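You operate a simulated robot arm through the tools that you are given. There is no shell and no other tool. Be economical: measure what you need, move in short steps, check, and stop when the job is done.

You are at the controls of a simulated robot arm. One attempt, no reset.

TASK
Put the purple grease tin in the yellow jug tray. Put the yellow seed plate from the top of the sample table on the lower middle bay of the screen rack and the blue seed plate on the top of the green cabinet. Put the 10 mm grate from the top of the sample table on the middle of the sample table and the 12 mm grate on the wall top by the chutes. Press the zero button three times. Take the straw wad from the back of the far deck and put it on the wall top by the chutes. Put the purple small tin from the back of the far deck on top of the grey tall box there and the teal small tin on the mug shelf. The order is free.

Only the result counts: the job must be done as asked and must still hold three seconds after the hand-in. Knocking over, shifting, dropping, spilling or breaking anything else fails it.

THE ROBOT
A 6-joint arm with a two-finger gripper on a trunk, on a base that drives. Base frame: it is fixed to the floor where the robot stands at the start and does not move with it; the origin is under the middle of the robot, x ahead of it, y to its left, z up. Lengths are in mm, angles in degrees, forces in N, time in s.
With the tool pointing down near the work surface it reaches from about 580 to 620 mm from the robot's upright axis, wherever it stands. Its first joint turns from -166.0 to 166.0 degrees. Places, roughly: grate [1750, 3500, 750]; lower middle bay of the screen rack [3000, 3100, 700]; middle of the sample table [800, 3100, 800]; mug shelf (74x23 cm) [7440, 2240, 560]; purple grease tin (10x10x6 cm) [500, -200, 1700]; seed plate [1500, 3500, 750]; small tin [6000, 2250, 1000]; straw wad (6x4x4 cm) [6100, 2200, 1100]; tall box [5750, 2000, 1000]; top of the green cabinet [900, -100, 900]; wall top by the chutes [4000, 3200, 700]; yellow jug tray (31x16x4 cm) [600, 1700, 800]; zero button [2300, 3200, 800]. Payload 1.66 kg.
The TCP is the grasp point between the finger pads, 16 mm short of the fingertips. In the tool frame z runs along the fingers and y along their closing line. The gripper opens to 111 mm. The gripper's body begins 104 mm behind the TCP.
Orientation is told as [roll, pitch, yaw] about the base's x, y, z axes, in that order, counted from this pose: with the fingers straight down and closing along the base's y, the tool's x points along the base's -x, its y along +y and its z along -z.

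THE INTERFACE
- The arm moves only by the tool arm_command. Its argument "commands" is a list of rows, each a list of 7 numbers: the shift along the tool's x, y, z in mm, then the turn, a rotation vector about the tool's x, y, z in degrees, then the finger opening in mm, from 0 to 111. In form: [[dx, dy, dz, rx, ry, rz, hand], ...]. A call has 1 to 20 rows; each row shifts and turns the commanded pose from where the row before left it, along the tool's axes as they then stand. A row lasts 0.2 s, in which the tool goes at most 50 mm and 8.6 degrees; a call with a longer step from one row to the next is refused whole, and so is a gripper value outside its range. Where a pose cannot be reached the arm comes as near as it can. A force on the tool above 40 N (or 10 N above the force at the start of the call, whichever is more), or a blocked arm, ends the call early, and 0.2 s more pass. The fingers move at their own pace and stop on an object; they squeeze with about 21 N. The grip force told is the motor's: it shows also when the fingers shut on nothing. Time passes only in rows, and 0.2 s behind the last, so rows that do not move let the fingers close. It gives the time, the measured TCP pose, the force on the tool (base axes), the opening and the grip force at its end, in the units of the frame above (readings bear some noise), with the torque about the TCP (base axes, N m) and any sound that the robot's microphone picked up.
- Cameras (640 x 400 px; columns grow to the right, rows downward): "scene" is now at [56.5, 142.4, 2002.8]; the picture's right is [-0.55, -0.83, 0.00], its down [-0.44, 0.29, -0.85] and it looks along [0.71, -0.47, -0.53] (base axes); focal length 214 px, centre (320, 200). "wrist" rides on the gripper at [70, 14, -143] in the tool frame; the picture's right is [-0.19, 0.98, 0.00], its down [-0.87, -0.17, -0.47] and it looks along [-0.46, -0.09, 0.88] (tool axes); focal length 230 px, centre (320, 200). There is no depth. A picture from a camera that has moved, and an enlarged one, comes with that camera's place and axes in the base frame and with its lens.
- grab_frame(camera): a new picture of that camera. It takes no simulated time.
- lift_body(by): slides the trunk up (or, below 0, down) by that many mm; the arm and the scene camera ride with it, the base frame stays. It gives what a move gives, with no picture.
- drive_base(legs): drives the robot by 1 to 6 legs, each [ahead, left, turn to the left] in mm, mm and degrees, along the robot's own axes; the way and the turn of a leg run together, so that a leg with both is an arc; at most 1500 mm and 180 degrees a leg. The arm and the cameras ride along, it lands a little off, and it stops where it bumps. It gives what a move gives.
- head_to(pan, tilt): turns the head with the scene camera to pan (to the left, within 120 degrees either way) and tilt (down, from -29 to 69), counted from straight ahead of the robot. It gives what a move gives.
- zoom(camera, box): a new picture of the part [left, top, right, bottom] of that camera's present view, enlarged. It takes no simulated time.
- close_job(): hands the job in; it is judged then, once.

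Work in short steps. Places have to be worked out from the pictures, the camera data and where the tool is seen: move nearer, look again, correct. Check each grasp and each placing, and mend what went wrong. You have 493 turns and 254 pictures in all, those below and enlarged ones among them. Open the gripper and draw the arm clear of the work before you hand the job in, unless the task says otherwise; then end with one line.

The tools are called after "Call:" as name(argument=value, ...) on one line, values as JSON. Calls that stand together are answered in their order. arm_command: Moves the arm, as the interface text tells. Its arguments: {"type":"object","properties":{"commands":{"type":"array","items":{"type":"array","items":{"type":"number"}}}},"required":["commands"]} The other tools are called the same way: lift_body (by) slides the trunk up or down; drive_base (legs) drives the base; head_to (pan, tilt) turns the head that bears the scene camera; grab_frame (camera) takes a picture; zoom (camera, box) takes an enlarged picture of a part of a camera's view; close_job () hands the job in.

At the start:

```text
clock: 0.0
tool_pos: [463.1, 4.9, 1964.2]
orientation: [0.0, 0.1, 0.0]
contact_force: [0.0, -0.3, 0.6]
wrist_torque: [0.0, 0.01, -0.02]
width: 111.2
finger_force: 0.1
trunk travel left (down, up): [-577.0, 13.0]
robot x, y, heading: [-0.3, -0.2, -0.0]
head pan, tilt: [-33.4, 31.7]
```

scene: 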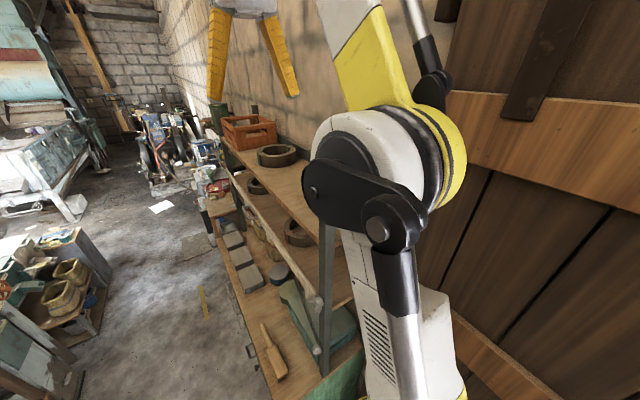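
wrist: 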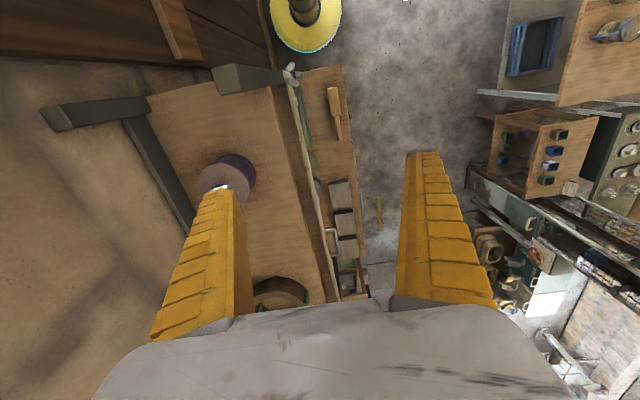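

The wrist view shows the purple tin on a high shelf right-ahead. I look around with the head first to build a map.

Call:
head_to(pan=0, tilt=35)

Call:
grab_frame(camera="scene")

Call:
head_to(pan=70, tilt=35)

Call:
grab_frame(camera="scene")

Call:
head_to(pan=-80, tilt=40)

Call:
grab_frame(camera="scene")

```text
clock: 1.0
tool_pos: [462.8, 5.2, 1963.9]
orientation: [0.0, 0.0, 0.0]
contact_force: [0.5, 0.3, 0.6]
wrist_torque: [0.02, -0.03, -0.01]
width: 110.9
finger_force: 0.1
trunk travel left (down, up): [-577.0, 13.0]
robot x, y, heading: [-0.7, 3.6, -0.1]
head pan, tilt: [0.0, 35.0]
```

```text
251 pictures are left
camera scene: at [69.7, 191.6, 1997.7], right [0.0, -1.0, 0.0], down [-0.57, 0.0, -0.82], along [0.82, 0.0, -0.57], focal length 214 px, centre (320, 200)
```

scene: 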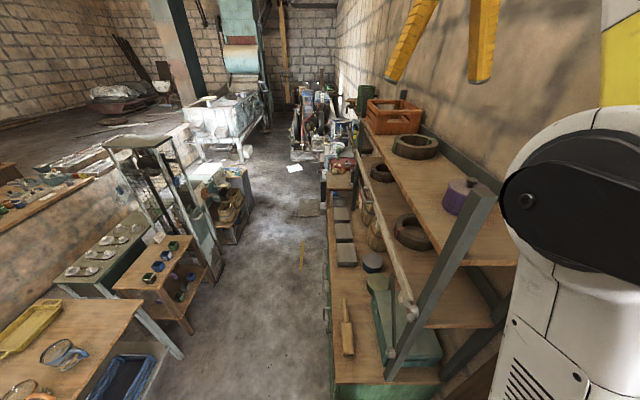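

```text
clock: 2.4
tool_pos: [462.4, 5.8, 1963.6]
orientation: [-0.1, -0.1, 0.0]
contact_force: [-0.2, -0.1, -0.6]
wrist_torque: [0.02, -0.03, -0.03]
width: 110.9
finger_force: 0.0
trunk travel left (down, up): [-577.0, 13.0]
robot x, y, heading: [-2.8, -1.8, 0.1]
head pan, tilt: [70.0, 35.0]
```

```text
250 pictures are left
camera scene: at [11.9, 274.4, 1997.7], right [0.94, -0.34, 0.0], down [-0.2, -0.54, -0.82], along [0.28, 0.77, -0.57], focal length 214 px, centre (320, 200)
```

scene: 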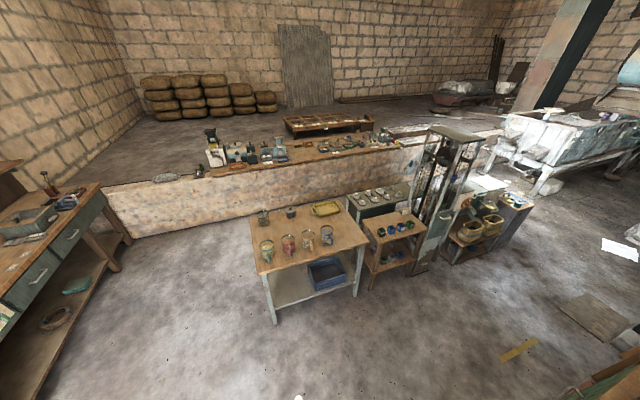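

```text
clock: 4.8
tool_pos: [462.2, 4.8, 1963.8]
orientation: [-0.1, -0.1, 0.0]
contact_force: [0.1, -0.1, -0.7]
wrist_torque: [0.0, 0.0, 0.03]
width: 111.1
finger_force: 0.0
trunk travel left (down, up): [-577.0, 13.0]
robot x, y, heading: [-1.8, -1.2, 0.1]
head pan, tilt: [-80.0, 40.0]
```

```text
249 pictures are left
camera scene: at [-3.5, 108.0, 1990.1], right [-0.98, -0.17, 0.0], down [-0.11, 0.63, -0.77], along [0.13, -0.75, -0.64], focal length 214 px, centre (320, 200)
```

scene: 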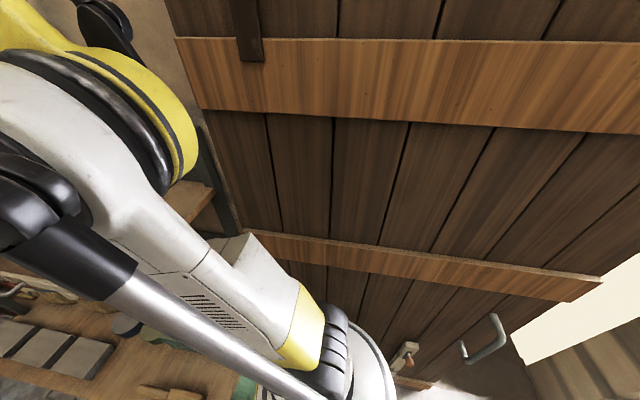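

Now I look closer at the far table areas with zoomed views.

Call:
head_to(pan=60, tilt=25)

Call:
zoom(camera="scene", box=[180, 100, 340, 200])

Call:
zoom(camera="scene", box=[300, 120, 460, 220])

Call:
zoom(camera="scene", box=[420, 100, 640, 237])

Call:
head_to(pan=10, tilt=25)

Call:
zoom(camera="scene", box=[220, 100, 420, 225])

Call:
zoom(camera="scene", box=[60, 130, 340, 305])

Call:
zoom(camera="scene", box=[340, 130, 620, 305])

```text
clock: 7.0
tool_pos: [463.2, 4.8, 1963.6]
orientation: [0.0, 0.0, -0.1]
contact_force: [0.0, -0.4, 0.3]
wrist_torque: [0.0, 0.01, 0.01]
width: 111.1
finger_force: 0.1
trunk travel left (down, up): [-577.0, 13.0]
robot x, y, heading: [1.3, -1.3, 0.1]
head pan, tilt: [60.0, 25.0]
```

```text
4.00 times, centred on (260, 150) of scene
camera zoom: at [27.8, 271.5, 2013.4], right [0.87, -0.5, 0.0], down [-0.21, -0.37, -0.91], along [0.45, 0.78, -0.42], focal length 858 px, centre (560, 400)
```

zoom: 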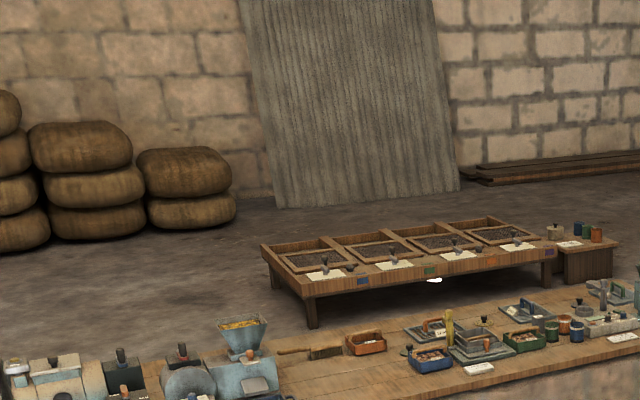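

```text
4.00 times, centred on (380, 170) of scene
camera zoom: at [27.8, 271.5, 2013.4], right [0.87, -0.5, 0.0], down [-0.21, -0.37, -0.91], along [0.45, 0.78, -0.42], focal length 858 px, centre (80, 320)
```

zoom: 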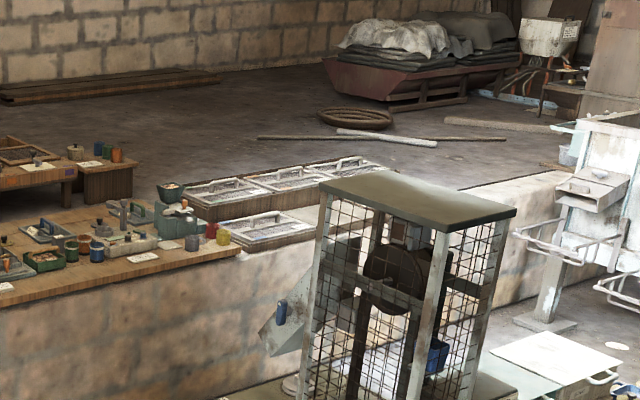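

```text
2.91 times, centred on (530, 168) of scene
camera zoom: at [27.8, 271.5, 2013.4], right [0.87, -0.5, 0.0], down [-0.21, -0.37, -0.91], along [0.45, 0.78, -0.42], focal length 624 px, centre (-291, 292)
```

zoom: 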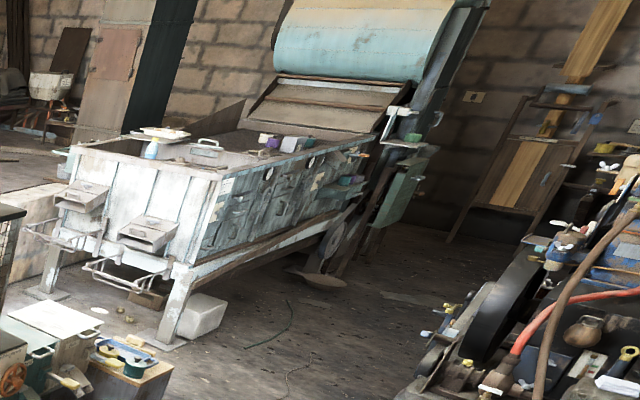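

```text
clock: 8.2
tool_pos: [462.5, 5.6, 1963.8]
orientation: [0.0, 0.0, 0.0]
contact_force: [0.9, 0.0, 0.4]
wrist_torque: [0.01, 0.01, -0.01]
width: 111.1
finger_force: 0.0
trunk travel left (down, up): [-577.0, 13.0]
robot x, y, heading: [-2.2, 0.5, -0.3]
head pan, tilt: [10.0, 25.0]
```

```text
3.20 times, centred on (320, 162) of scene
camera zoom: at [72.4, 207.8, 2013.4], right [0.17, -0.98, 0.0], down [-0.42, -0.07, -0.91], along [0.89, 0.16, -0.42], focal length 686 px, centre (320, 320)
```

zoom: 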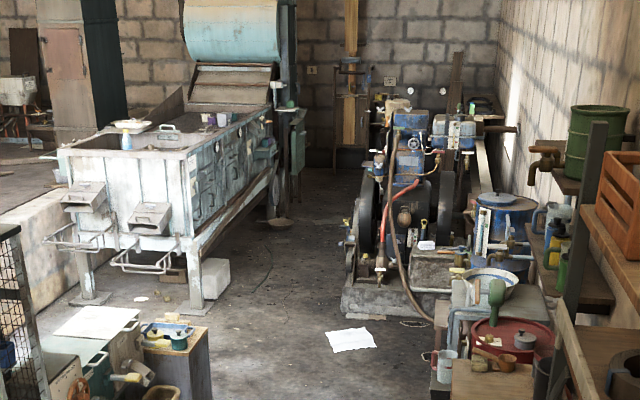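

```text
2.29 times, centred on (200, 218) of scene
camera zoom: at [72.4, 207.8, 2013.4], right [0.17, -0.98, 0.0], down [-0.42, -0.07, -0.91], along [0.89, 0.16, -0.42], focal length 490 px, centre (594, 160)
```

zoom: 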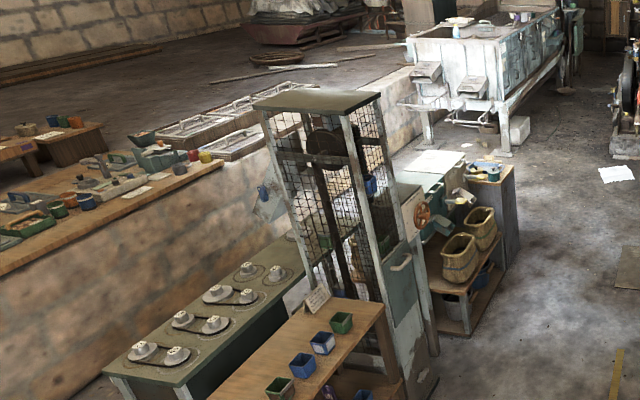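

```text
2.29 times, centred on (480, 218) of scene
camera zoom: at [72.4, 207.8, 2013.4], right [0.17, -0.98, 0.0], down [-0.42, -0.07, -0.91], along [0.89, 0.16, -0.42], focal length 490 px, centre (-46, 160)
```

zoom: 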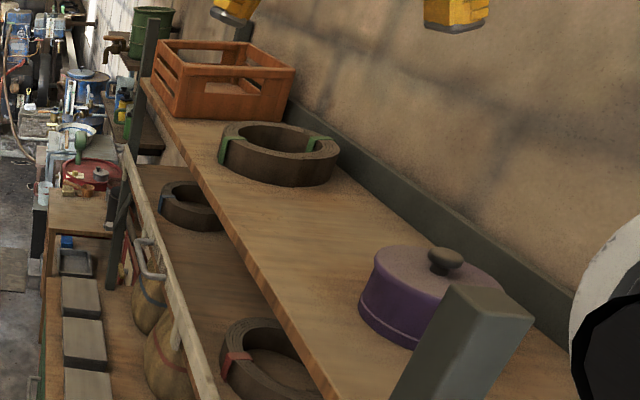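

The tin sits around (518,-176,1700) with a knob on its lid. I move the tool above it at the present height and look.

Call:
arm_command(commands=[[-14, -45, 0, 0, 0, 0, 111], [-14, -45, 0, 0, 0, 0, 111], [-14, -45, 0, 0, 0, 0, 111], [-13, -46, 0, 0, 0, 0, 111], [0, 0, 0, 0, 0, 0, 111]])

Call:
grab_frame(camera="wrist")

```text
clock: 9.4
tool_pos: [489.3, -114.4, 1945.3]
orientation: [0.0, -0.1, 0.0]
contact_force: [-0.1, 0.9, 0.1]
wrist_torque: [-0.06, 0.01, -0.03]
width: 111.0
finger_force: 0.1
out of reach, approached as far as the arm can: row 1, 2, 3, 4
trunk travel left (down, up): [-577.0, 13.0]
robot x, y, heading: [-1.8, -0.0, -0.1]
head pan, tilt: [10.0, 25.0]
```

```text
242 pictures are left
camera wrist: at [417.1, -101.3, 2088.5], right [0.19, 0.98, 0.0], down [0.87, -0.17, 0.47], along [0.46, -0.09, -0.88], focal length 230 px, centre (320, 200)
```

wrist: 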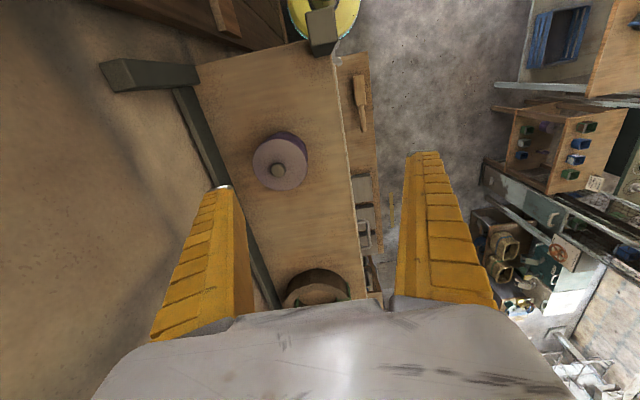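

Knob triangulates to about (536,-195,1728). I go out and down with the arm to z≈1850, where it should reach farther.

Call:
arm_command(commands=[[-10, -10, 30, 0, 0, 0, 111], [-10, -20, 30, 0, 0, 0, 111], [-10, -25, 25, 0, 0, 0, 111], [-10, -25, 10, 0, 0, 0, 111], [0, 0, 0, 0, 0, 0, 111]])

Call:
grab_frame(camera="wrist")

```text
clock: 10.6
tool_pos: [549.3, -203.2, 1875.1]
orientation: [0.0, 0.1, 0.0]
contact_force: [-0.1, -0.6, -0.8]
wrist_torque: [-0.06, 0.0, 0.01]
width: 111.0
finger_force: 0.1
out of reach, approached as far as the arm can: row 1, 2, 3
trunk travel left (down, up): [-577.0, 13.0]
robot x, y, heading: [1.2, -2.0, -0.1]
head pan, tilt: [10.0, 25.0]
```

```text
241 pictures are left
camera wrist: at [478.4, -190.4, 2017.6], right [0.19, 0.98, 0.0], down [0.87, -0.17, 0.47], along [0.46, -0.09, -0.88], focal length 230 px, centre (320, 200)
```

wrist: 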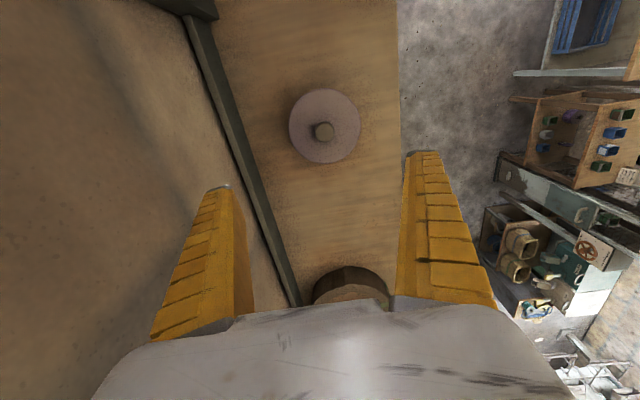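

Now I centre over the tin at (535,-196) and lower by the trunk.

Call:
arm_command(commands=[[14, 7, 0, 0, 0, 0, 111], [0, 0, 0, 0, 0, 0, 111], [0, 0, 0, 0, 0, 0, 111]])

Call:
lift_body(by=-115)

Call:
grab_frame(camera="wrist")

```text
clock: 11.4
tool_pos: [540.2, -197.3, 1877.1]
orientation: [0.2, 0.1, 0.1]
contact_force: [0.0, 0.4, -0.5]
wrist_torque: [-0.01, 0.03, 0.02]
width: 110.8
finger_force: 0.0
out of reach, approached as far as the arm can: row 1
trunk travel left (down, up): [-577.0, 13.0]
robot x, y, heading: [-0.4, -0.1, -0.1]
head pan, tilt: [10.0, 25.0]
```

```text
clock: 12.8
tool_pos: [528.3, -206.4, 1765.1]
orientation: [0.4, -0.3, 0.0]
contact_force: [0.4, -0.4, -0.5]
wrist_torque: [-0.02, 0.04, -0.01]
width: 111.1
finger_force: 0.1
trunk travel left (down, up): [-462.0, 128.0]
robot x, y, heading: [2.5, 4.9, -0.1]
head pan, tilt: [10.0, 25.0]
```

```text
240 pictures are left
camera wrist: at [455.5, -194.4, 1907.5], right [0.19, 0.98, 0.01], down [0.86, -0.17, 0.48], along [0.47, -0.09, -0.88], focal length 230 px, centre (320, 200)
```

wrist: 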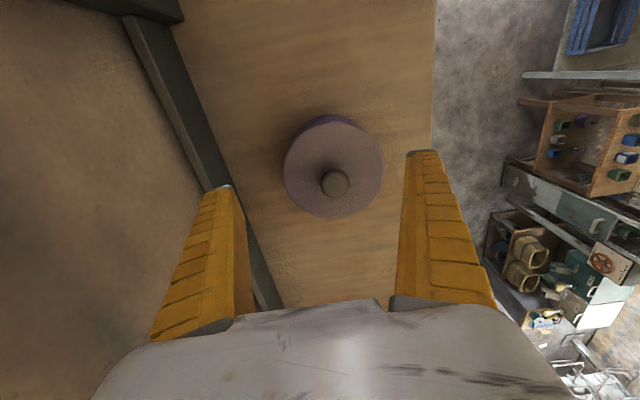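

Knob now at (537,-198). I correct by +9,+8 and read the pose.

Call:
arm_command(commands=[[-9, 8, 0, 0, 0, 0, 111], [0, 0, 0, 0, 0, 0, 111], [0, 0, 0, 0, 0, 0, 111]])

Call:
grab_frame(camera="wrist")

```text
clock: 13.6
tool_pos: [536.3, -204.6, 1763.6]
orientation: [0.5, -0.3, -0.2]
contact_force: [-0.5, -0.1, -0.3]
wrist_torque: [0.0, -0.04, 0.0]
width: 111.0
finger_force: 0.0
trunk travel left (down, up): [-462.0, 128.0]
robot x, y, heading: [3.2, 1.6, 0.3]
head pan, tilt: [10.0, 25.0]
```

```text
239 pictures are left
camera wrist: at [463.6, -193.6, 1906.6], right [0.19, 0.98, 0.01], down [0.86, -0.17, 0.48], along [0.47, -0.08, -0.88], focal length 230 px, centre (320, 200)
```

wrist: 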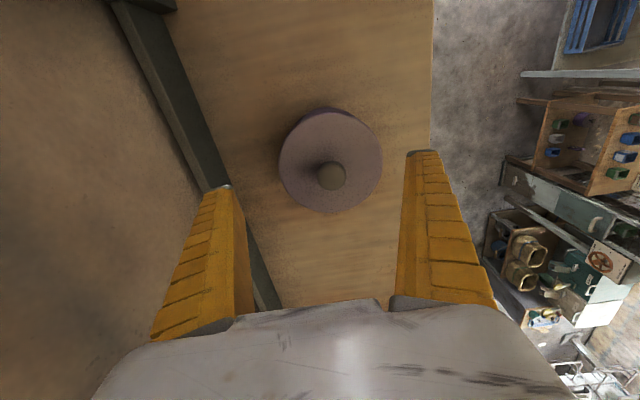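

Visually x is right and y is off by +9 mm; I correct y again.

Call:
arm_command(commands=[[0, 9, 0, 0, 0, 0, 111], [0, 0, 0, 0, 0, 0, 111], [0, 0, 0, 0, 0, 0, 111]])

Call:
grab_frame(camera="wrist")

```text
clock: 14.6
tool_pos: [530.3, -201.1, 1764.6]
orientation: [0.5, -0.4, -0.6]
contact_force: [0.3, 0.4, -0.2]
wrist_torque: [0.01, 0.0, 0.0]
width: 110.8
finger_force: 0.1
trunk travel left (down, up): [-462.0, 128.0]
robot x, y, heading: [-2.4, -0.6, -0.3]
head pan, tilt: [10.0, 25.0]
stopped in row 3: the arm was blocked; the commanded pose is now the measured one
```

```text
238 pictures are left
camera wrist: at [458.5, -189.6, 1908.0], right [0.2, 0.98, 0.01], down [0.86, -0.18, 0.48], along [0.47, -0.09, -0.88], focal length 230 px, centre (320, 200)
```

wrist: 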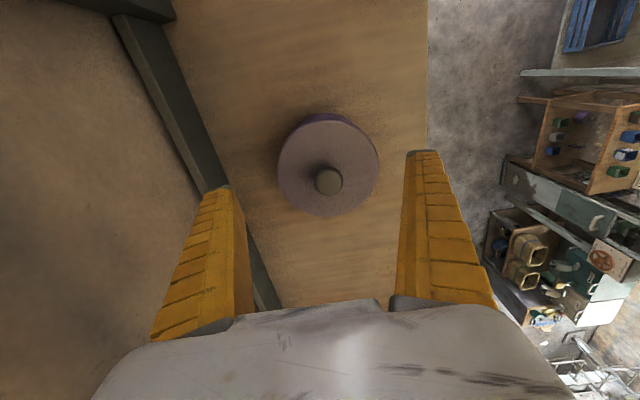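

The arm is blocked by something, likely the shelf post. I look with the scene camera.

Call:
head_to(pan=-25, tilt=25)

Call:
grab_frame(camera="scene")

```text
clock: 15.6
tool_pos: [531.6, -200.0, 1765.4]
orientation: [0.7, -0.4, -0.3]
contact_force: [0.6, 0.1, 0.8]
wrist_torque: [0.02, 0.02, 0.0]
width: 111.2
finger_force: 0.1
trunk travel left (down, up): [-462.0, 128.0]
robot x, y, heading: [1.6, -0.1, 0.0]
head pan, tilt: [-25.0, 25.0]
```

```text
237 pictures are left
camera scene: at [48.8, 134.0, 1900.6], right [-0.42, -0.91, -0.01], down [-0.37, 0.19, -0.91], along [0.83, -0.38, -0.42], focal length 214 px, centre (320, 200)
```

scene: 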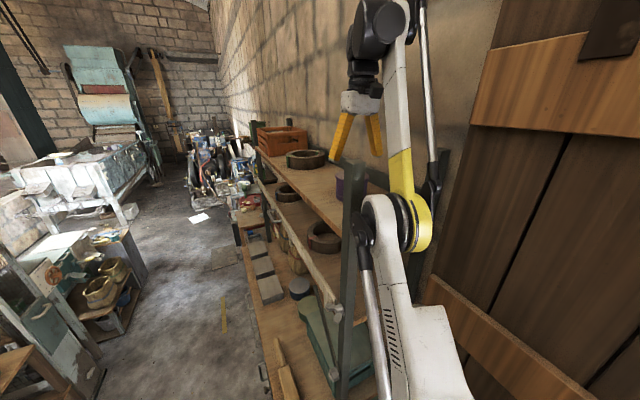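

The elbow rests against the shelf post. I'll back out, and instead approach from the aisle facing the shelf (robot at about (536,420), heading -90).

Call:
lift_body(by=120)

Call:
arm_command(commands=[[20, 40, -25, 0, 0, 0, 111], [20, 40, -25, 0, 0, 0, 111], [20, 40, -25, 0, 0, 0, 111], [10, 40, -5, 0, 0, 0, 111], [0, 40, 0, 0, 0, 0, 111], [0, 0, 0, 0, 0, 0, 111]])

Call:
drive_base(legs=[[0, 450, 0], [536, 0, 0], [0, 0, -90]])

Call:
head_to(pan=-10, tilt=35)

Call:
grab_frame(camera="scene")

Call:
grab_frame(camera="wrist")

```text
clock: 17.1
tool_pos: [547.7, -183.8, 1881.2]
orientation: [0.1, 0.1, -0.1]
contact_force: [1.0, -0.7, -0.1]
wrist_torque: [0.0, 0.06, 0.03]
width: 110.9
finger_force: 0.1
trunk travel left (down, up): [-582.0, 8.0]
robot x, y, heading: [2.3, 0.6, -0.0]
head pan, tilt: [-25.0, 25.0]
```

```text
refused: row 1 steps farther than a row can; nothing moved
```

```text
clock: 26.4
tool_pos: [331.4, -83.2, 1881.7]
orientation: [0.0, 0.1, -91.6]
contact_force: [0.1, -0.4, -0.6]
wrist_torque: [-0.02, -0.03, 0.02]
width: 110.9
finger_force: 0.0
trunk travel left (down, up): [-582.0, 8.0]
robot x, y, heading: [529.6, 461.8, -91.5]
head pan, tilt: [-25.0, 25.0]
```

```text
clock: 27.2
tool_pos: [331.7, -82.6, 1881.7]
orientation: [0.0, 0.2, -91.6]
contact_force: [0.0, -0.7, -0.1]
wrist_torque: [0.0, 0.03, -0.02]
width: 110.9
finger_force: 0.1
trunk travel left (down, up): [-582.0, 8.0]
robot x, y, heading: [526.2, 458.1, -91.8]
head pan, tilt: [-10.0, 35.0]
```

```text
236 pictures are left
camera scene: at [702.1, 389.9, 2002.7], right [-0.98, 0.2, 0.0], down [0.11, 0.56, -0.82], along [-0.16, -0.8, -0.57], focal length 214 px, centre (320, 200)
```

scene: 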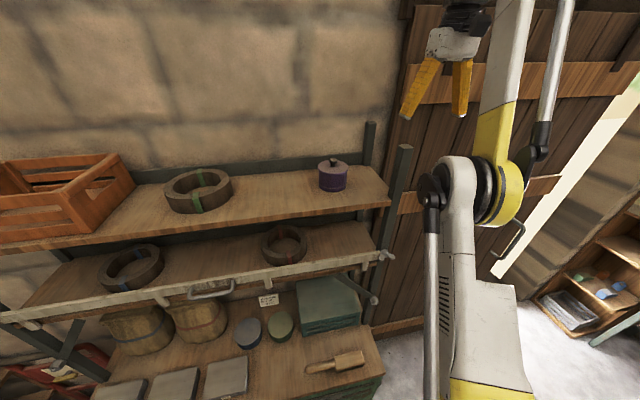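

```text
235 pictures are left
camera wrist: at [345.1, -14.3, 2025.0], right [0.98, -0.22, 0.0], down [-0.19, -0.86, 0.47], along [-0.1, -0.46, -0.88], focal length 230 px, centre (320, 200)
```

wrist: 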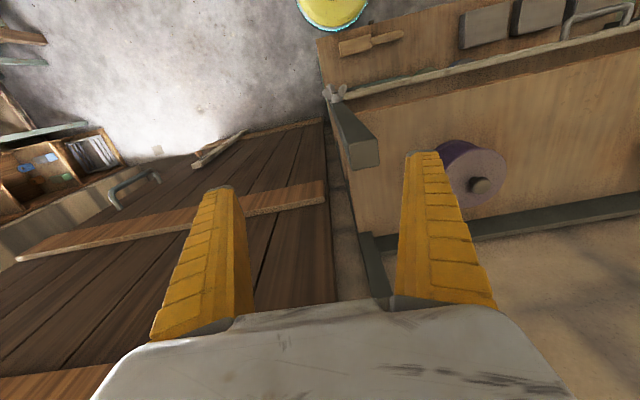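

Good view of the shelf and bench. I swing the tool left by 200 mm and drive ahead 60 mm.

Call:
arm_command(commands=[[0, 40, 0, 0, 0, 0, 111], [0, 40, 0, 0, 0, 0, 111], [0, 40, 0, 0, 0, 0, 111], [0, 40, 0, 0, 0, 0, 111], [0, 40, 0, 0, 0, 0, 111], [0, 0, 0, 0, 0, 0, 111]])

Call:
drive_base(legs=[[60, 0, 1.6]])

Call:
grab_frame(camera="wrist")

```text
clock: 28.6
tool_pos: [527.5, -103.5, 1897.0]
orientation: [0.1, 0.3, -91.6]
contact_force: [0.4, -0.4, -0.4]
wrist_torque: [0.03, -0.07, -0.02]
width: 111.0
finger_force: 0.1
out of reach, approached as far as the arm can: row 1, 2, 3
trunk travel left (down, up): [-582.0, 8.0]
robot x, y, heading: [527.2, 459.7, -91.5]
head pan, tilt: [-10.0, 35.0]
```

```text
clock: 29.6
tool_pos: [543.5, -163.5, 1897.8]
orientation: [0.0, 0.3, -90.1]
contact_force: [0.1, -0.7, 0.0]
wrist_torque: [0.06, -0.02, 0.03]
width: 111.0
finger_force: 0.0
trunk travel left (down, up): [-582.0, 8.0]
robot x, y, heading: [529.7, 396.6, -89.9]
head pan, tilt: [-10.0, 35.0]
```

```text
234 pictures are left
camera wrist: at [554.5, -95.3, 2040.3], right [0.98, -0.19, 0.0], down [-0.17, -0.87, 0.47], along [-0.09, -0.46, -0.88], focal length 230 px, centre (320, 200)
```

wrist: 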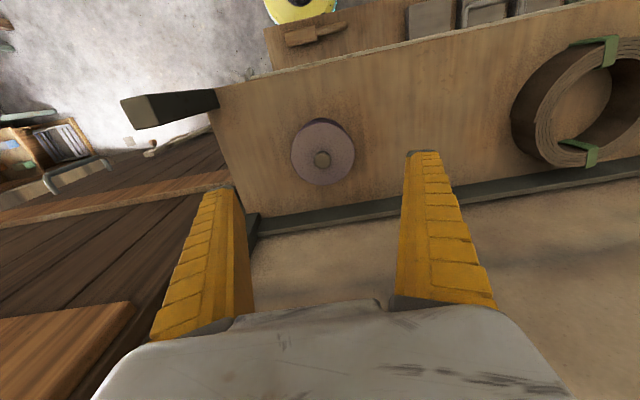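

Knob at (536,-194). I go down 50 mm while moving to it.

Call:
arm_command(commands=[[0, -4, 30, 0, 0, 0, 111], [-15, -3, 25, 0, 0, 0, 111], [-16, 0, 10, 0, 0, 0, 111], [0, 0, 0, 0, 0, 0, 111], [0, 0, 0, 0, 0, 0, 111]])

Call:
lift_body(by=-70)

Call:
grab_frame(camera="wrist")

```text
clock: 30.8
tool_pos: [538.5, -214.6, 1846.3]
orientation: [0.0, 0.3, -90.0]
contact_force: [0.9, 0.7, -0.6]
wrist_torque: [0.04, 0.03, 0.0]
width: 110.8
finger_force: 0.1
out of reach, approached as far as the arm can: row 1, 2
trunk travel left (down, up): [-582.0, 8.0]
robot x, y, heading: [524.9, 398.0, -89.8]
head pan, tilt: [-10.0, 35.0]
```

```text
clock: 31.9
tool_pos: [537.7, -212.3, 1777.1]
orientation: [0.0, 0.2, -90.1]
contact_force: [-0.6, 0.6, 0.3]
wrist_torque: [-0.01, 0.0, -0.02]
width: 110.8
finger_force: 0.1
trunk travel left (down, up): [-512.0, 78.0]
robot x, y, heading: [527.0, 400.0, -89.9]
head pan, tilt: [-10.0, 35.0]
```

```text
233 pictures are left
camera wrist: at [550.0, -143.9, 1920.0], right [0.98, -0.19, 0.0], down [-0.17, -0.87, 0.47], along [-0.09, -0.46, -0.88], focal length 230 px, centre (320, 200)
```

wrist: 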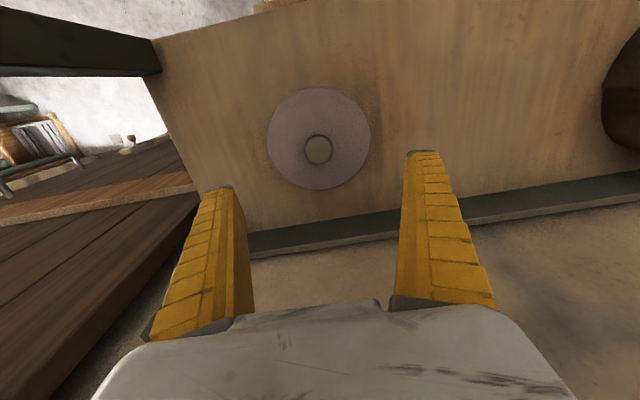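

Shift +16 along base y, then lower to just above the rim (top est. ~1697).

Call:
arm_command(commands=[[16, 0, 0, 0, 0, 0, 111], [0, 0, 0, 0, 0, 0, 111], [0, 0, 0, 0, 0, 0, 111]])

Call:
lift_body(by=-50)

Call:
grab_frame(camera="wrist")

Call:
grab_frame(camera="scene")

```text
clock: 32.7
tool_pos: [538.5, -201.5, 1780.0]
orientation: [0.0, 0.5, -89.9]
contact_force: [-0.1, -1.1, -0.2]
wrist_torque: [0.02, 0.01, 0.01]
width: 111.0
finger_force: 0.1
out of reach, approached as far as the arm can: row 1
trunk travel left (down, up): [-512.0, 78.0]
robot x, y, heading: [528.1, 399.0, -89.9]
head pan, tilt: [-10.0, 35.0]
```

```text
clock: 33.6
tool_pos: [537.7, -200.9, 1730.3]
orientation: [0.0, 0.4, -89.9]
contact_force: [-0.7, 0.3, 0.2]
wrist_torque: [0.01, -0.02, -0.01]
width: 110.8
finger_force: 0.2
trunk travel left (down, up): [-462.0, 128.0]
robot x, y, heading: [528.4, 401.8, -89.9]
head pan, tilt: [-10.0, 35.0]
```

```text
232 pictures are left
camera wrist: at [549.9, -132.6, 1873.4], right [0.98, -0.19, 0.0], down [-0.17, -0.87, 0.47], along [-0.09, -0.46, -0.88], focal length 230 px, centre (320, 200)
```

wrist: 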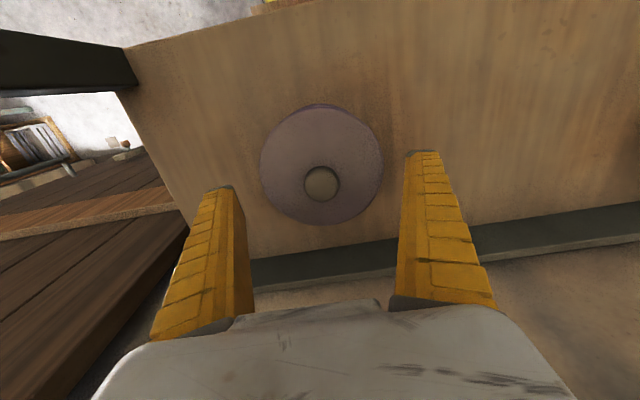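

```text
231 pictures are left
camera scene: at [703.3, 335.1, 1882.7], right [-0.99, 0.17, 0.0], down [0.1, 0.56, -0.82], along [-0.14, -0.81, -0.57], focal length 214 px, centre (320, 200)
```

scene: 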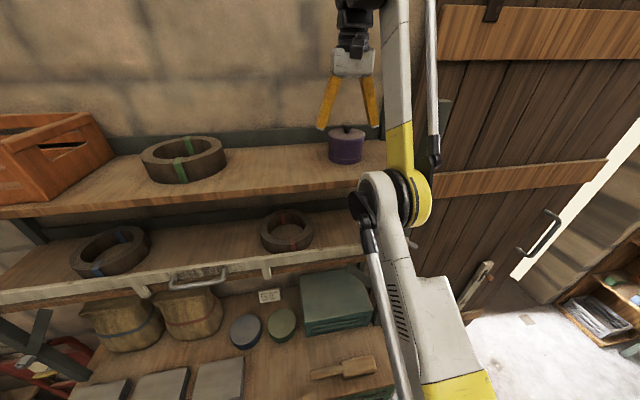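

Well centred in x; a +6 correction in y, then lower 54 mm around the tin.

Call:
arm_command(commands=[[7, 1, 0, 0, 0, 0, 111], [0, 0, 0, 0, 0, 0, 111]])

Call:
lift_body(by=-54)

Call:
grab_frame(camera="wrist")

```text
clock: 34.2
tool_pos: [540.1, -199.1, 1732.7]
orientation: [0.0, 0.6, -90.0]
contact_force: [0.9, -0.2, 0.3]
wrist_torque: [0.04, 0.02, -0.03]
width: 111.0
finger_force: 0.0
out of reach, approached as far as the arm can: row 1
trunk travel left (down, up): [-462.0, 128.0]
robot x, y, heading: [527.7, 395.6, -89.7]
head pan, tilt: [-10.0, 35.0]
```

```text
clock: 35.1
tool_pos: [539.5, -198.1, 1678.6]
orientation: [0.0, 0.6, -90.1]
contact_force: [-0.8, 0.6, 0.0]
wrist_torque: [0.0, 0.0, -0.01]
width: 110.8
finger_force: 0.2
trunk travel left (down, up): [-408.0, 182.0]
robot x, y, heading: [525.6, 398.1, -89.8]
head pan, tilt: [-10.0, 35.0]
```

```text
230 pictures are left
camera wrist: at [551.7, -130.3, 1822.5], right [0.98, -0.19, 0.0], down [-0.17, -0.87, 0.46], along [-0.09, -0.45, -0.89], focal length 230 px, centre (320, 200)
```

wrist: 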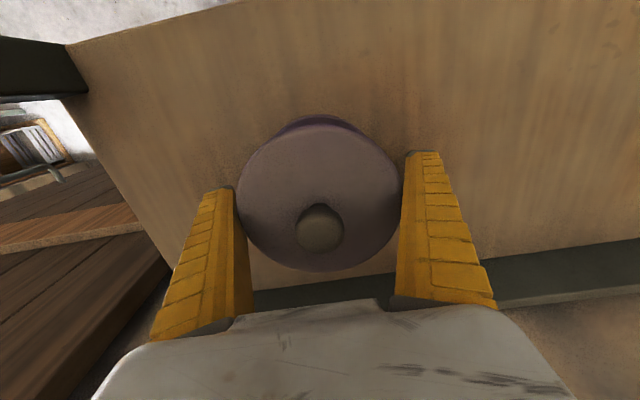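

The fingers straddle the tin; I close.

Call:
arm_command(commands=[[0, 0, 0, 0, 0, 0, 90], [0, 0, 0, 0, 0, 0, 90], [0, 0, 0, 0, 0, 0, 90]])

Call:
lift_body(by=30)

Call:
grab_frame(camera="wrist")

```text
clock: 35.9
tool_pos: [539.0, -197.9, 1679.0]
orientation: [0.0, 0.6, -89.9]
contact_force: [0.5, 2.2, 0.5]
wrist_torque: [0.0, 0.02, 0.0]
width: 92.3
finger_force: 21.5
trunk travel left (down, up): [-408.0, 182.0]
robot x, y, heading: [524.3, 399.3, -89.8]
head pan, tilt: [-10.0, 35.0]
heard: snap
```

```text
clock: 36.7
tool_pos: [539.5, -198.4, 1707.5]
orientation: [0.0, 0.6, -90.0]
contact_force: [0.0, 0.9, -3.5]
wrist_torque: [0.0, 0.01, -0.01]
width: 91.8
finger_force: 20.6
trunk travel left (down, up): [-438.0, 152.0]
robot x, y, heading: [528.4, 400.5, -90.2]
head pan, tilt: [-10.0, 35.0]
```

```text
229 pictures are left
camera wrist: at [551.8, -131.4, 1852.0], right [0.98, -0.19, 0.0], down [-0.17, -0.87, 0.46], along [-0.09, -0.45, -0.89], focal length 230 px, centre (320, 200)
```

wrist: 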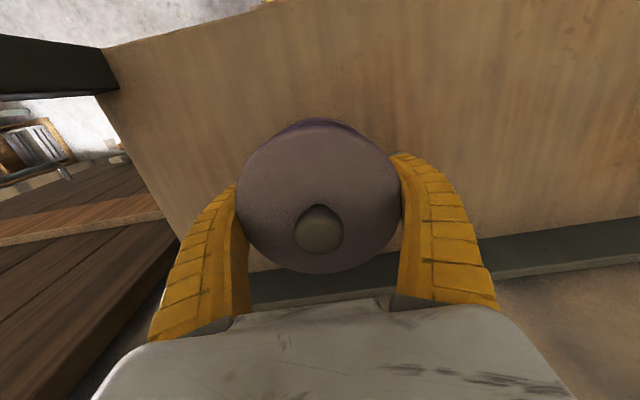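

Tin held (≈0.35 kg). I raise the trunk and look down at my own base footprint while at it.

Call:
lift_body(by=150)

Call:
head_to(pan=0, tilt=69)

Call:
grab_frame(camera="scene")

Call:
head_to(pan=90, tilt=69)

Call:
grab_frame(camera="scene")

```text
clock: 38.4
tool_pos: [539.5, -199.1, 1858.7]
orientation: [0.0, 0.5, -90.0]
contact_force: [-0.7, 0.6, -2.7]
wrist_torque: [0.02, 0.03, 0.0]
width: 91.9
finger_force: 20.7
trunk travel left (down, up): [-588.0, 2.0]
robot x, y, heading: [527.7, 401.7, -90.2]
head pan, tilt: [-10.0, 35.0]
```

```text
clock: 39.4
tool_pos: [539.1, -197.3, 1857.9]
orientation: [-0.1, 0.6, -90.0]
contact_force: [0.0, 0.7, -3.1]
wrist_torque: [0.02, 0.04, 0.01]
width: 91.9
finger_force: 20.9
trunk travel left (down, up): [-588.0, 2.0]
robot x, y, heading: [525.5, 401.3, -90.0]
head pan, tilt: [0.0, 68.8]
```

```text
228 pictures are left
camera scene: at [718.5, 365.4, 1965.0], right [-1.0, 0.0, 0.0], down [0.0, 0.93, -0.36], along [0.0, -0.36, -0.93], focal length 214 px, centre (320, 200)
```

scene: 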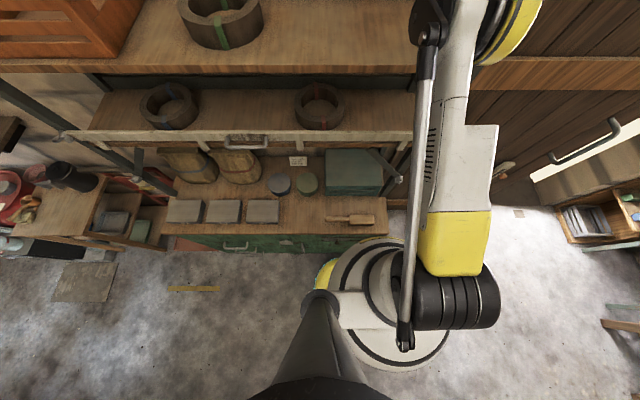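

```text
clock: 41.1
tool_pos: [539.6, -198.1, 1858.9]
orientation: [0.0, 0.6, -90.0]
contact_force: [-0.3, -0.2, -3.2]
wrist_torque: [0.03, 0.0, -0.03]
width: 91.7
finger_force: 21.3
trunk travel left (down, up): [-588.0, 2.0]
robot x, y, heading: [527.3, 398.5, -90.0]
head pan, tilt: [90.0, 68.8]
```

```text
227 pictures are left
camera scene: at [774.4, 421.3, 1965.0], right [0.0, -1.0, 0.0], down [-0.93, 0.0, -0.36], along [0.36, 0.0, -0.93], focal length 214 px, centre (320, 200)
```

scene: 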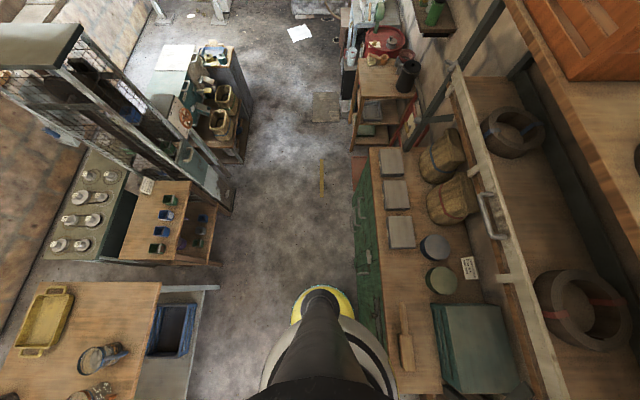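

The base column is slim and the aisle behind the jug table looks drivable. I keep heading -90 and back around the table's left end to a spot behind it.

Call:
drive_base(legs=[[-300, 0, 0], [0, -1050, 0], [-1500, 0, 0]])

Call:
head_to(pan=60, tilt=45)

Call:
grab_frame(camera="scene")

Call:
head_to(pan=120, tilt=40)

Call:
grab_frame(camera="scene")

```text
clock: 55.2
tool_pos: [-544.1, 1589.4, 1857.8]
orientation: [0.0, 0.5, -88.5]
contact_force: [0.1, -0.2, -3.3]
wrist_torque: [-0.01, -0.01, 0.02]
width: 92.0
finger_force: 20.9
trunk travel left (down, up): [-588.0, 2.0]
robot x, y, heading: [-573.7, 2187.6, -88.7]
head pan, tilt: [90.0, 68.8]
```

```text
clock: 56.2
tool_pos: [-543.8, 1588.7, 1858.3]
orientation: [0.0, 0.6, -88.5]
contact_force: [0.6, 0.0, -3.1]
wrist_torque: [0.01, 0.02, -0.02]
width: 91.9
finger_force: 21.4
trunk travel left (down, up): [-588.0, 2.0]
robot x, y, heading: [-573.4, 2186.1, -88.2]
head pan, tilt: [60.0, 45.0]
```

```text
226 pictures are left
camera scene: at [-310.0, 2175.4, 1993.8], right [-0.47, -0.88, 0.0], down [-0.62, 0.34, -0.71], along [0.62, -0.34, -0.71], focal length 214 px, centre (320, 200)
```

scene: 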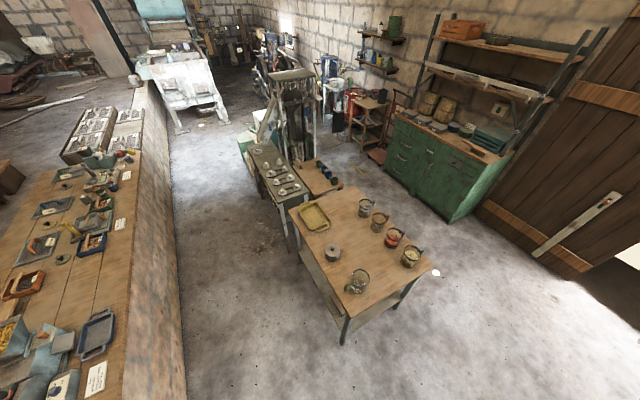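

```text
clock: 57.5
tool_pos: [-543.0, 1589.4, 1857.3]
orientation: [0.0, 0.6, -88.5]
contact_force: [0.4, 0.5, -3.3]
wrist_torque: [0.02, 0.0, -0.01]
width: 91.7
finger_force: 21.2
trunk travel left (down, up): [-588.0, 2.0]
robot x, y, heading: [-572.9, 2184.9, -88.4]
head pan, tilt: [120.0, 40.0]
```

```text
225 pictures are left
camera scene: at [-309.2, 2258.6, 2001.1], right [0.52, -0.85, 0.0], down [-0.55, -0.34, -0.77], along [0.65, 0.4, -0.64], focal length 214 px, centre (320, 200)
```

scene: 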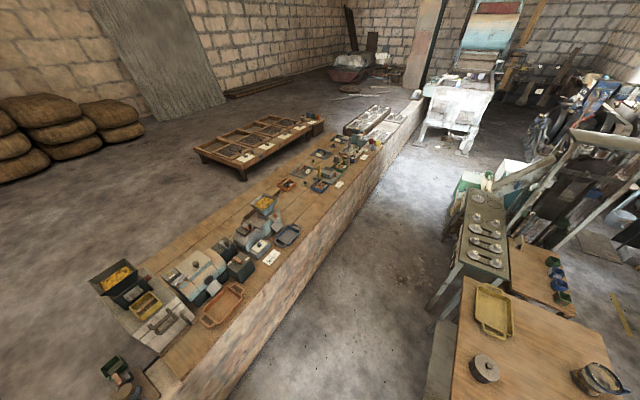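

The corridor is wide. Tray at about (602,1717). I drive to about (600,2320).

Call:
drive_base(legs=[[-130, 0, -1.6], [0, 1170, 0]])

Call:
grab_frame(camera="wrist")

Call:
head_to(pan=0, tilt=55)

Call:
grab_frame(camera="scene")

```text
clock: 64.2
tool_pos: [584.5, 1709.7, 1858.4]
orientation: [0.0, 0.6, -91.2]
contact_force: [-0.3, -0.5, -3.2]
wrist_torque: [-0.02, 0.01, 0.02]
width: 92.1
finger_force: 20.5
trunk travel left (down, up): [-588.0, 2.0]
robot x, y, heading: [583.7, 2310.6, -90.8]
head pan, tilt: [120.0, 40.0]
```

```text
224 pictures are left
camera wrist: at [597.8, 1777.1, 2002.2], right [0.98, -0.21, 0.0], down [-0.19, -0.87, 0.46], along [-0.1, -0.45, -0.89], focal length 230 px, centre (320, 200)
```

wrist: 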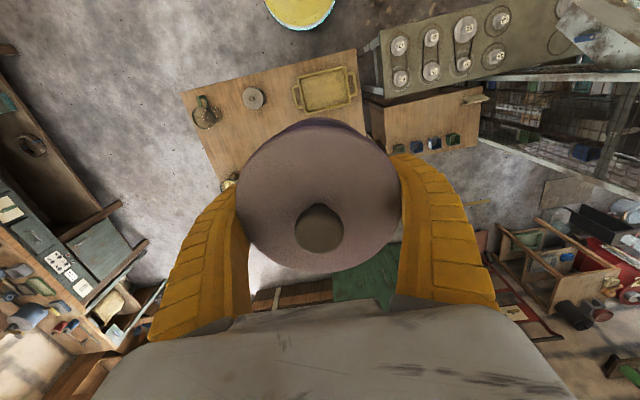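

```text
clock: 66.2
tool_pos: [584.0, 1708.3, 1858.9]
orientation: [0.0, 0.6, -91.3]
contact_force: [0.4, 0.0, -3.0]
wrist_torque: [-0.02, -0.01, -0.01]
width: 91.8
finger_force: 20.8
trunk travel left (down, up): [-588.0, 2.0]
robot x, y, heading: [584.4, 2307.8, -91.0]
head pan, tilt: [0.0, 55.0]
```

```text
223 pictures are left
camera scene: at [774.4, 2253.9, 1980.4], right [-1.0, 0.02, 0.0], down [0.01, 0.82, -0.57], along [-0.01, -0.57, -0.82], focal length 214 px, centre (320, 200)
```

scene: 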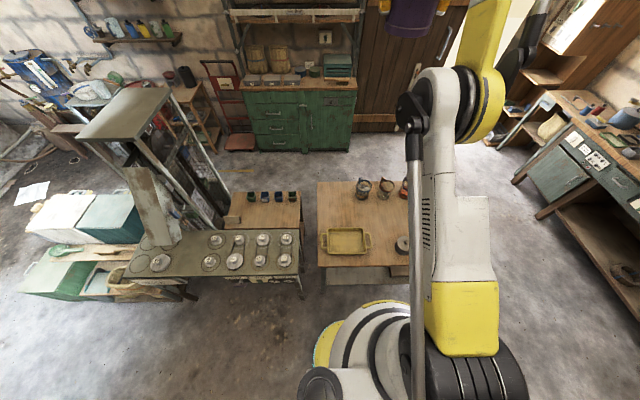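

Tray centre ≈(607,1732). I back 15 mm, lower the trunk fully, and then bring the arm down.

Call:
drive_base(legs=[[-15, 0, 1]])

Call:
lift_body(by=-580)

Call:
arm_command(commands=[[0, 10, 40, 0, 0, 0, 90], [0, 10, 40, 0, 0, 0, 90], [0, 0, 40, 0, 0, 0, 90], [0, 0, 40, 0, 0, 0, 90], [0, 0, 0, 0, 0, 0, 90]])

Call:
grab_frame(camera="wrist")

Call:
grab_frame(camera="scene")

```text
clock: 67.0
tool_pos: [593.9, 1721.1, 1856.8]
orientation: [0.1, 0.8, -90.2]
contact_force: [-0.3, -0.6, -3.6]
wrist_torque: [0.09, -0.03, 0.03]
width: 91.9
finger_force: 20.8
trunk travel left (down, up): [-588.0, 2.0]
robot x, y, heading: [582.9, 2324.3, -89.8]
head pan, tilt: [0.0, 55.0]
```

```text
refused: -580 is not a number from -400 to 400
```

```text
clock: 68.2
tool_pos: [617.9, 1668.9, 1721.7]
orientation: [0.0, 0.7, -90.1]
contact_force: [0.2, 0.2, -2.8]
wrist_torque: [-0.04, 0.01, -0.05]
width: 91.7
finger_force: 21.1
out of reach, approached as far as the arm can: row 1, 2, 3, 4
trunk travel left (down, up): [-588.0, 2.0]
robot x, y, heading: [583.8, 2322.0, -90.2]
head pan, tilt: [0.0, 55.0]
```

```text
222 pictures are left
camera wrist: at [629.9, 1737.0, 1865.5], right [0.98, -0.19, 0.0], down [-0.17, -0.87, 0.46], along [-0.09, -0.45, -0.89], focal length 230 px, centre (320, 200)
```

wrist: 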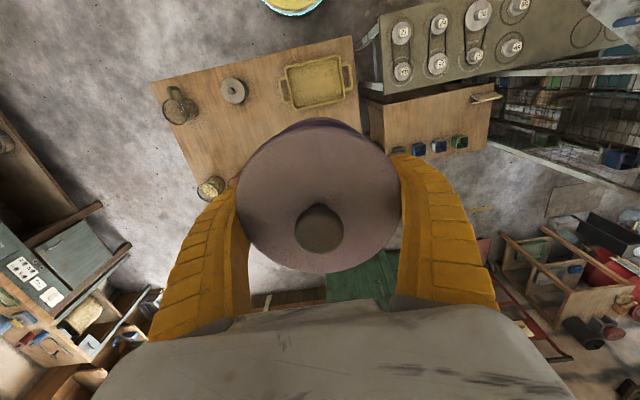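

```text
221 pictures are left
camera scene: at [775.2, 2274.5, 1980.6], right [-1.0, 0.0, 0.0], down [0.0, 0.82, -0.57], along [0.0, -0.57, -0.82], focal length 214 px, centre (320, 200)
```

scene: 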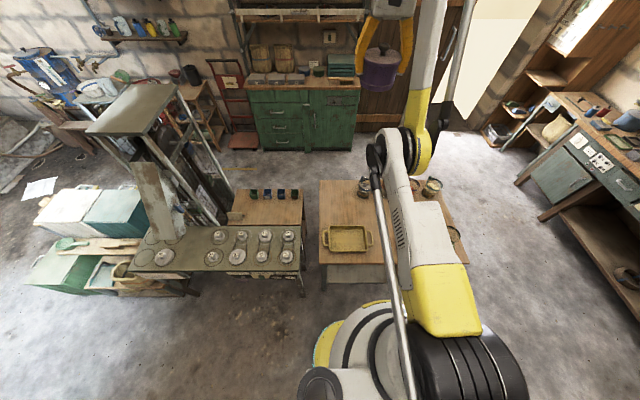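

The arm's reach depends on its height relative to the trunk. I lower the trunk by 400 now; TCP at z≈1320, still clear of everything.

Call:
lift_body(by=-400)

Call:
arm_command(commands=[[20, -5, 10, 0, 0, 0, 90], [20, -5, 30, 0, 0, 0, 90], [0, 0, 40, 0, 0, 0, 90], [0, 0, 40, 0, 0, 0, 90], [0, 0, 0, 0, 0, 0, 90]])

Call:
grab_frame(camera="scene")

```text
clock: 72.0
tool_pos: [617.4, 1667.5, 1321.4]
orientation: [0.0, 0.6, -90.3]
contact_force: [0.1, -0.7, -3.4]
wrist_torque: [-0.04, -0.01, -0.02]
width: 91.9
finger_force: 21.1
trunk travel left (down, up): [-188.0, 402.0]
robot x, y, heading: [585.2, 2322.2, -90.1]
head pan, tilt: [0.0, 55.0]
```

```text
clock: 73.2
tool_pos: [609.8, 1662.5, 1287.5]
orientation: [0.0, 0.7, -90.2]
contact_force: [0.4, 0.1, -2.4]
wrist_torque: [-0.02, 0.02, 0.0]
width: 92.0
finger_force: 21.5
out of reach, approached as far as the arm can: row 1, 2, 3, 4
trunk travel left (down, up): [-188.0, 402.0]
robot x, y, heading: [584.7, 2323.7, -89.8]
head pan, tilt: [0.0, 55.0]
```

```text
220 pictures are left
camera scene: at [775.3, 2271.6, 1580.4], right [-1.0, 0.0, 0.0], down [0.0, 0.82, -0.57], along [0.0, -0.57, -0.82], focal length 214 px, centre (320, 200)
```

scene: 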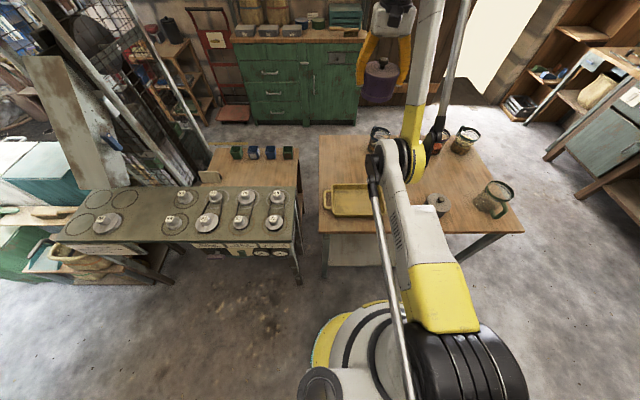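

I want to see the arm's own geometry (elbow height) before going lower.

Call:
head_to(pan=-45, tilt=15)

Call:
grab_frame(camera="scene")

```text
clock: 74.4
tool_pos: [610.3, 1660.5, 1286.0]
orientation: [0.0, 0.7, -90.3]
contact_force: [0.1, 0.1, -3.0]
wrist_torque: [0.03, 0.0, 0.02]
width: 92.0
finger_force: 20.4
trunk travel left (down, up): [-188.0, 402.0]
robot x, y, heading: [582.6, 2322.1, -89.8]
head pan, tilt: [-45.0, 15.0]
```

```text
219 pictures are left
camera scene: at [709.3, 2277.8, 1640.6], right [-0.71, 0.71, 0.0], down [0.18, 0.18, -0.97], along [-0.68, -0.68, -0.26], focal length 214 px, centre (320, 200)
```

scene: 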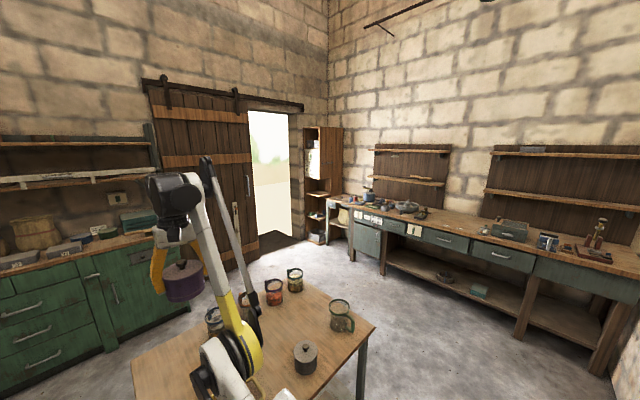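

My readings fit a one-parameter curve for the arm: r ≈ 304+√(360²−(h−1655)²), with h = z + trunk travel from the top. I follow that curve down to r≈577 with the trunk where it is (TCP z≈1018, still clear), then look.

Call:
arm_command(commands=[[-3, 0, 40, 0, 0, 0, 90], [3, 0, 40, 0, 0, 0, 90], [7, 0, 40, 0, 0, 0, 90], [13, 0, 40, 0, 0, 0, 90], [0, 0, 0, 0, 0, 0, 90]])

Call:
grab_frame(camera="scene")

```text
clock: 75.6
tool_pos: [610.7, 1662.4, 1286.8]
orientation: [0.0, 0.7, -90.2]
contact_force: [-0.4, -0.6, -3.5]
wrist_torque: [0.01, -0.05, 0.01]
width: 92.0
finger_force: 20.6
out of reach, approached as far as the arm can: row 1, 2, 3, 4
trunk travel left (down, up): [-188.0, 402.0]
robot x, y, heading: [582.6, 2324.5, -89.9]
head pan, tilt: [-45.0, 15.0]
```

```text
218 pictures are left
camera scene: at [709.3, 2277.9, 1640.6], right [-0.71, 0.71, 0.0], down [0.18, 0.18, -0.97], along [-0.68, -0.68, -0.26], focal length 214 px, centre (320, 200)
```

scene: 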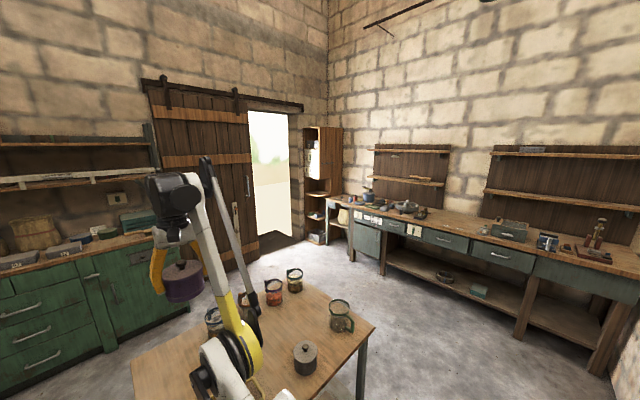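

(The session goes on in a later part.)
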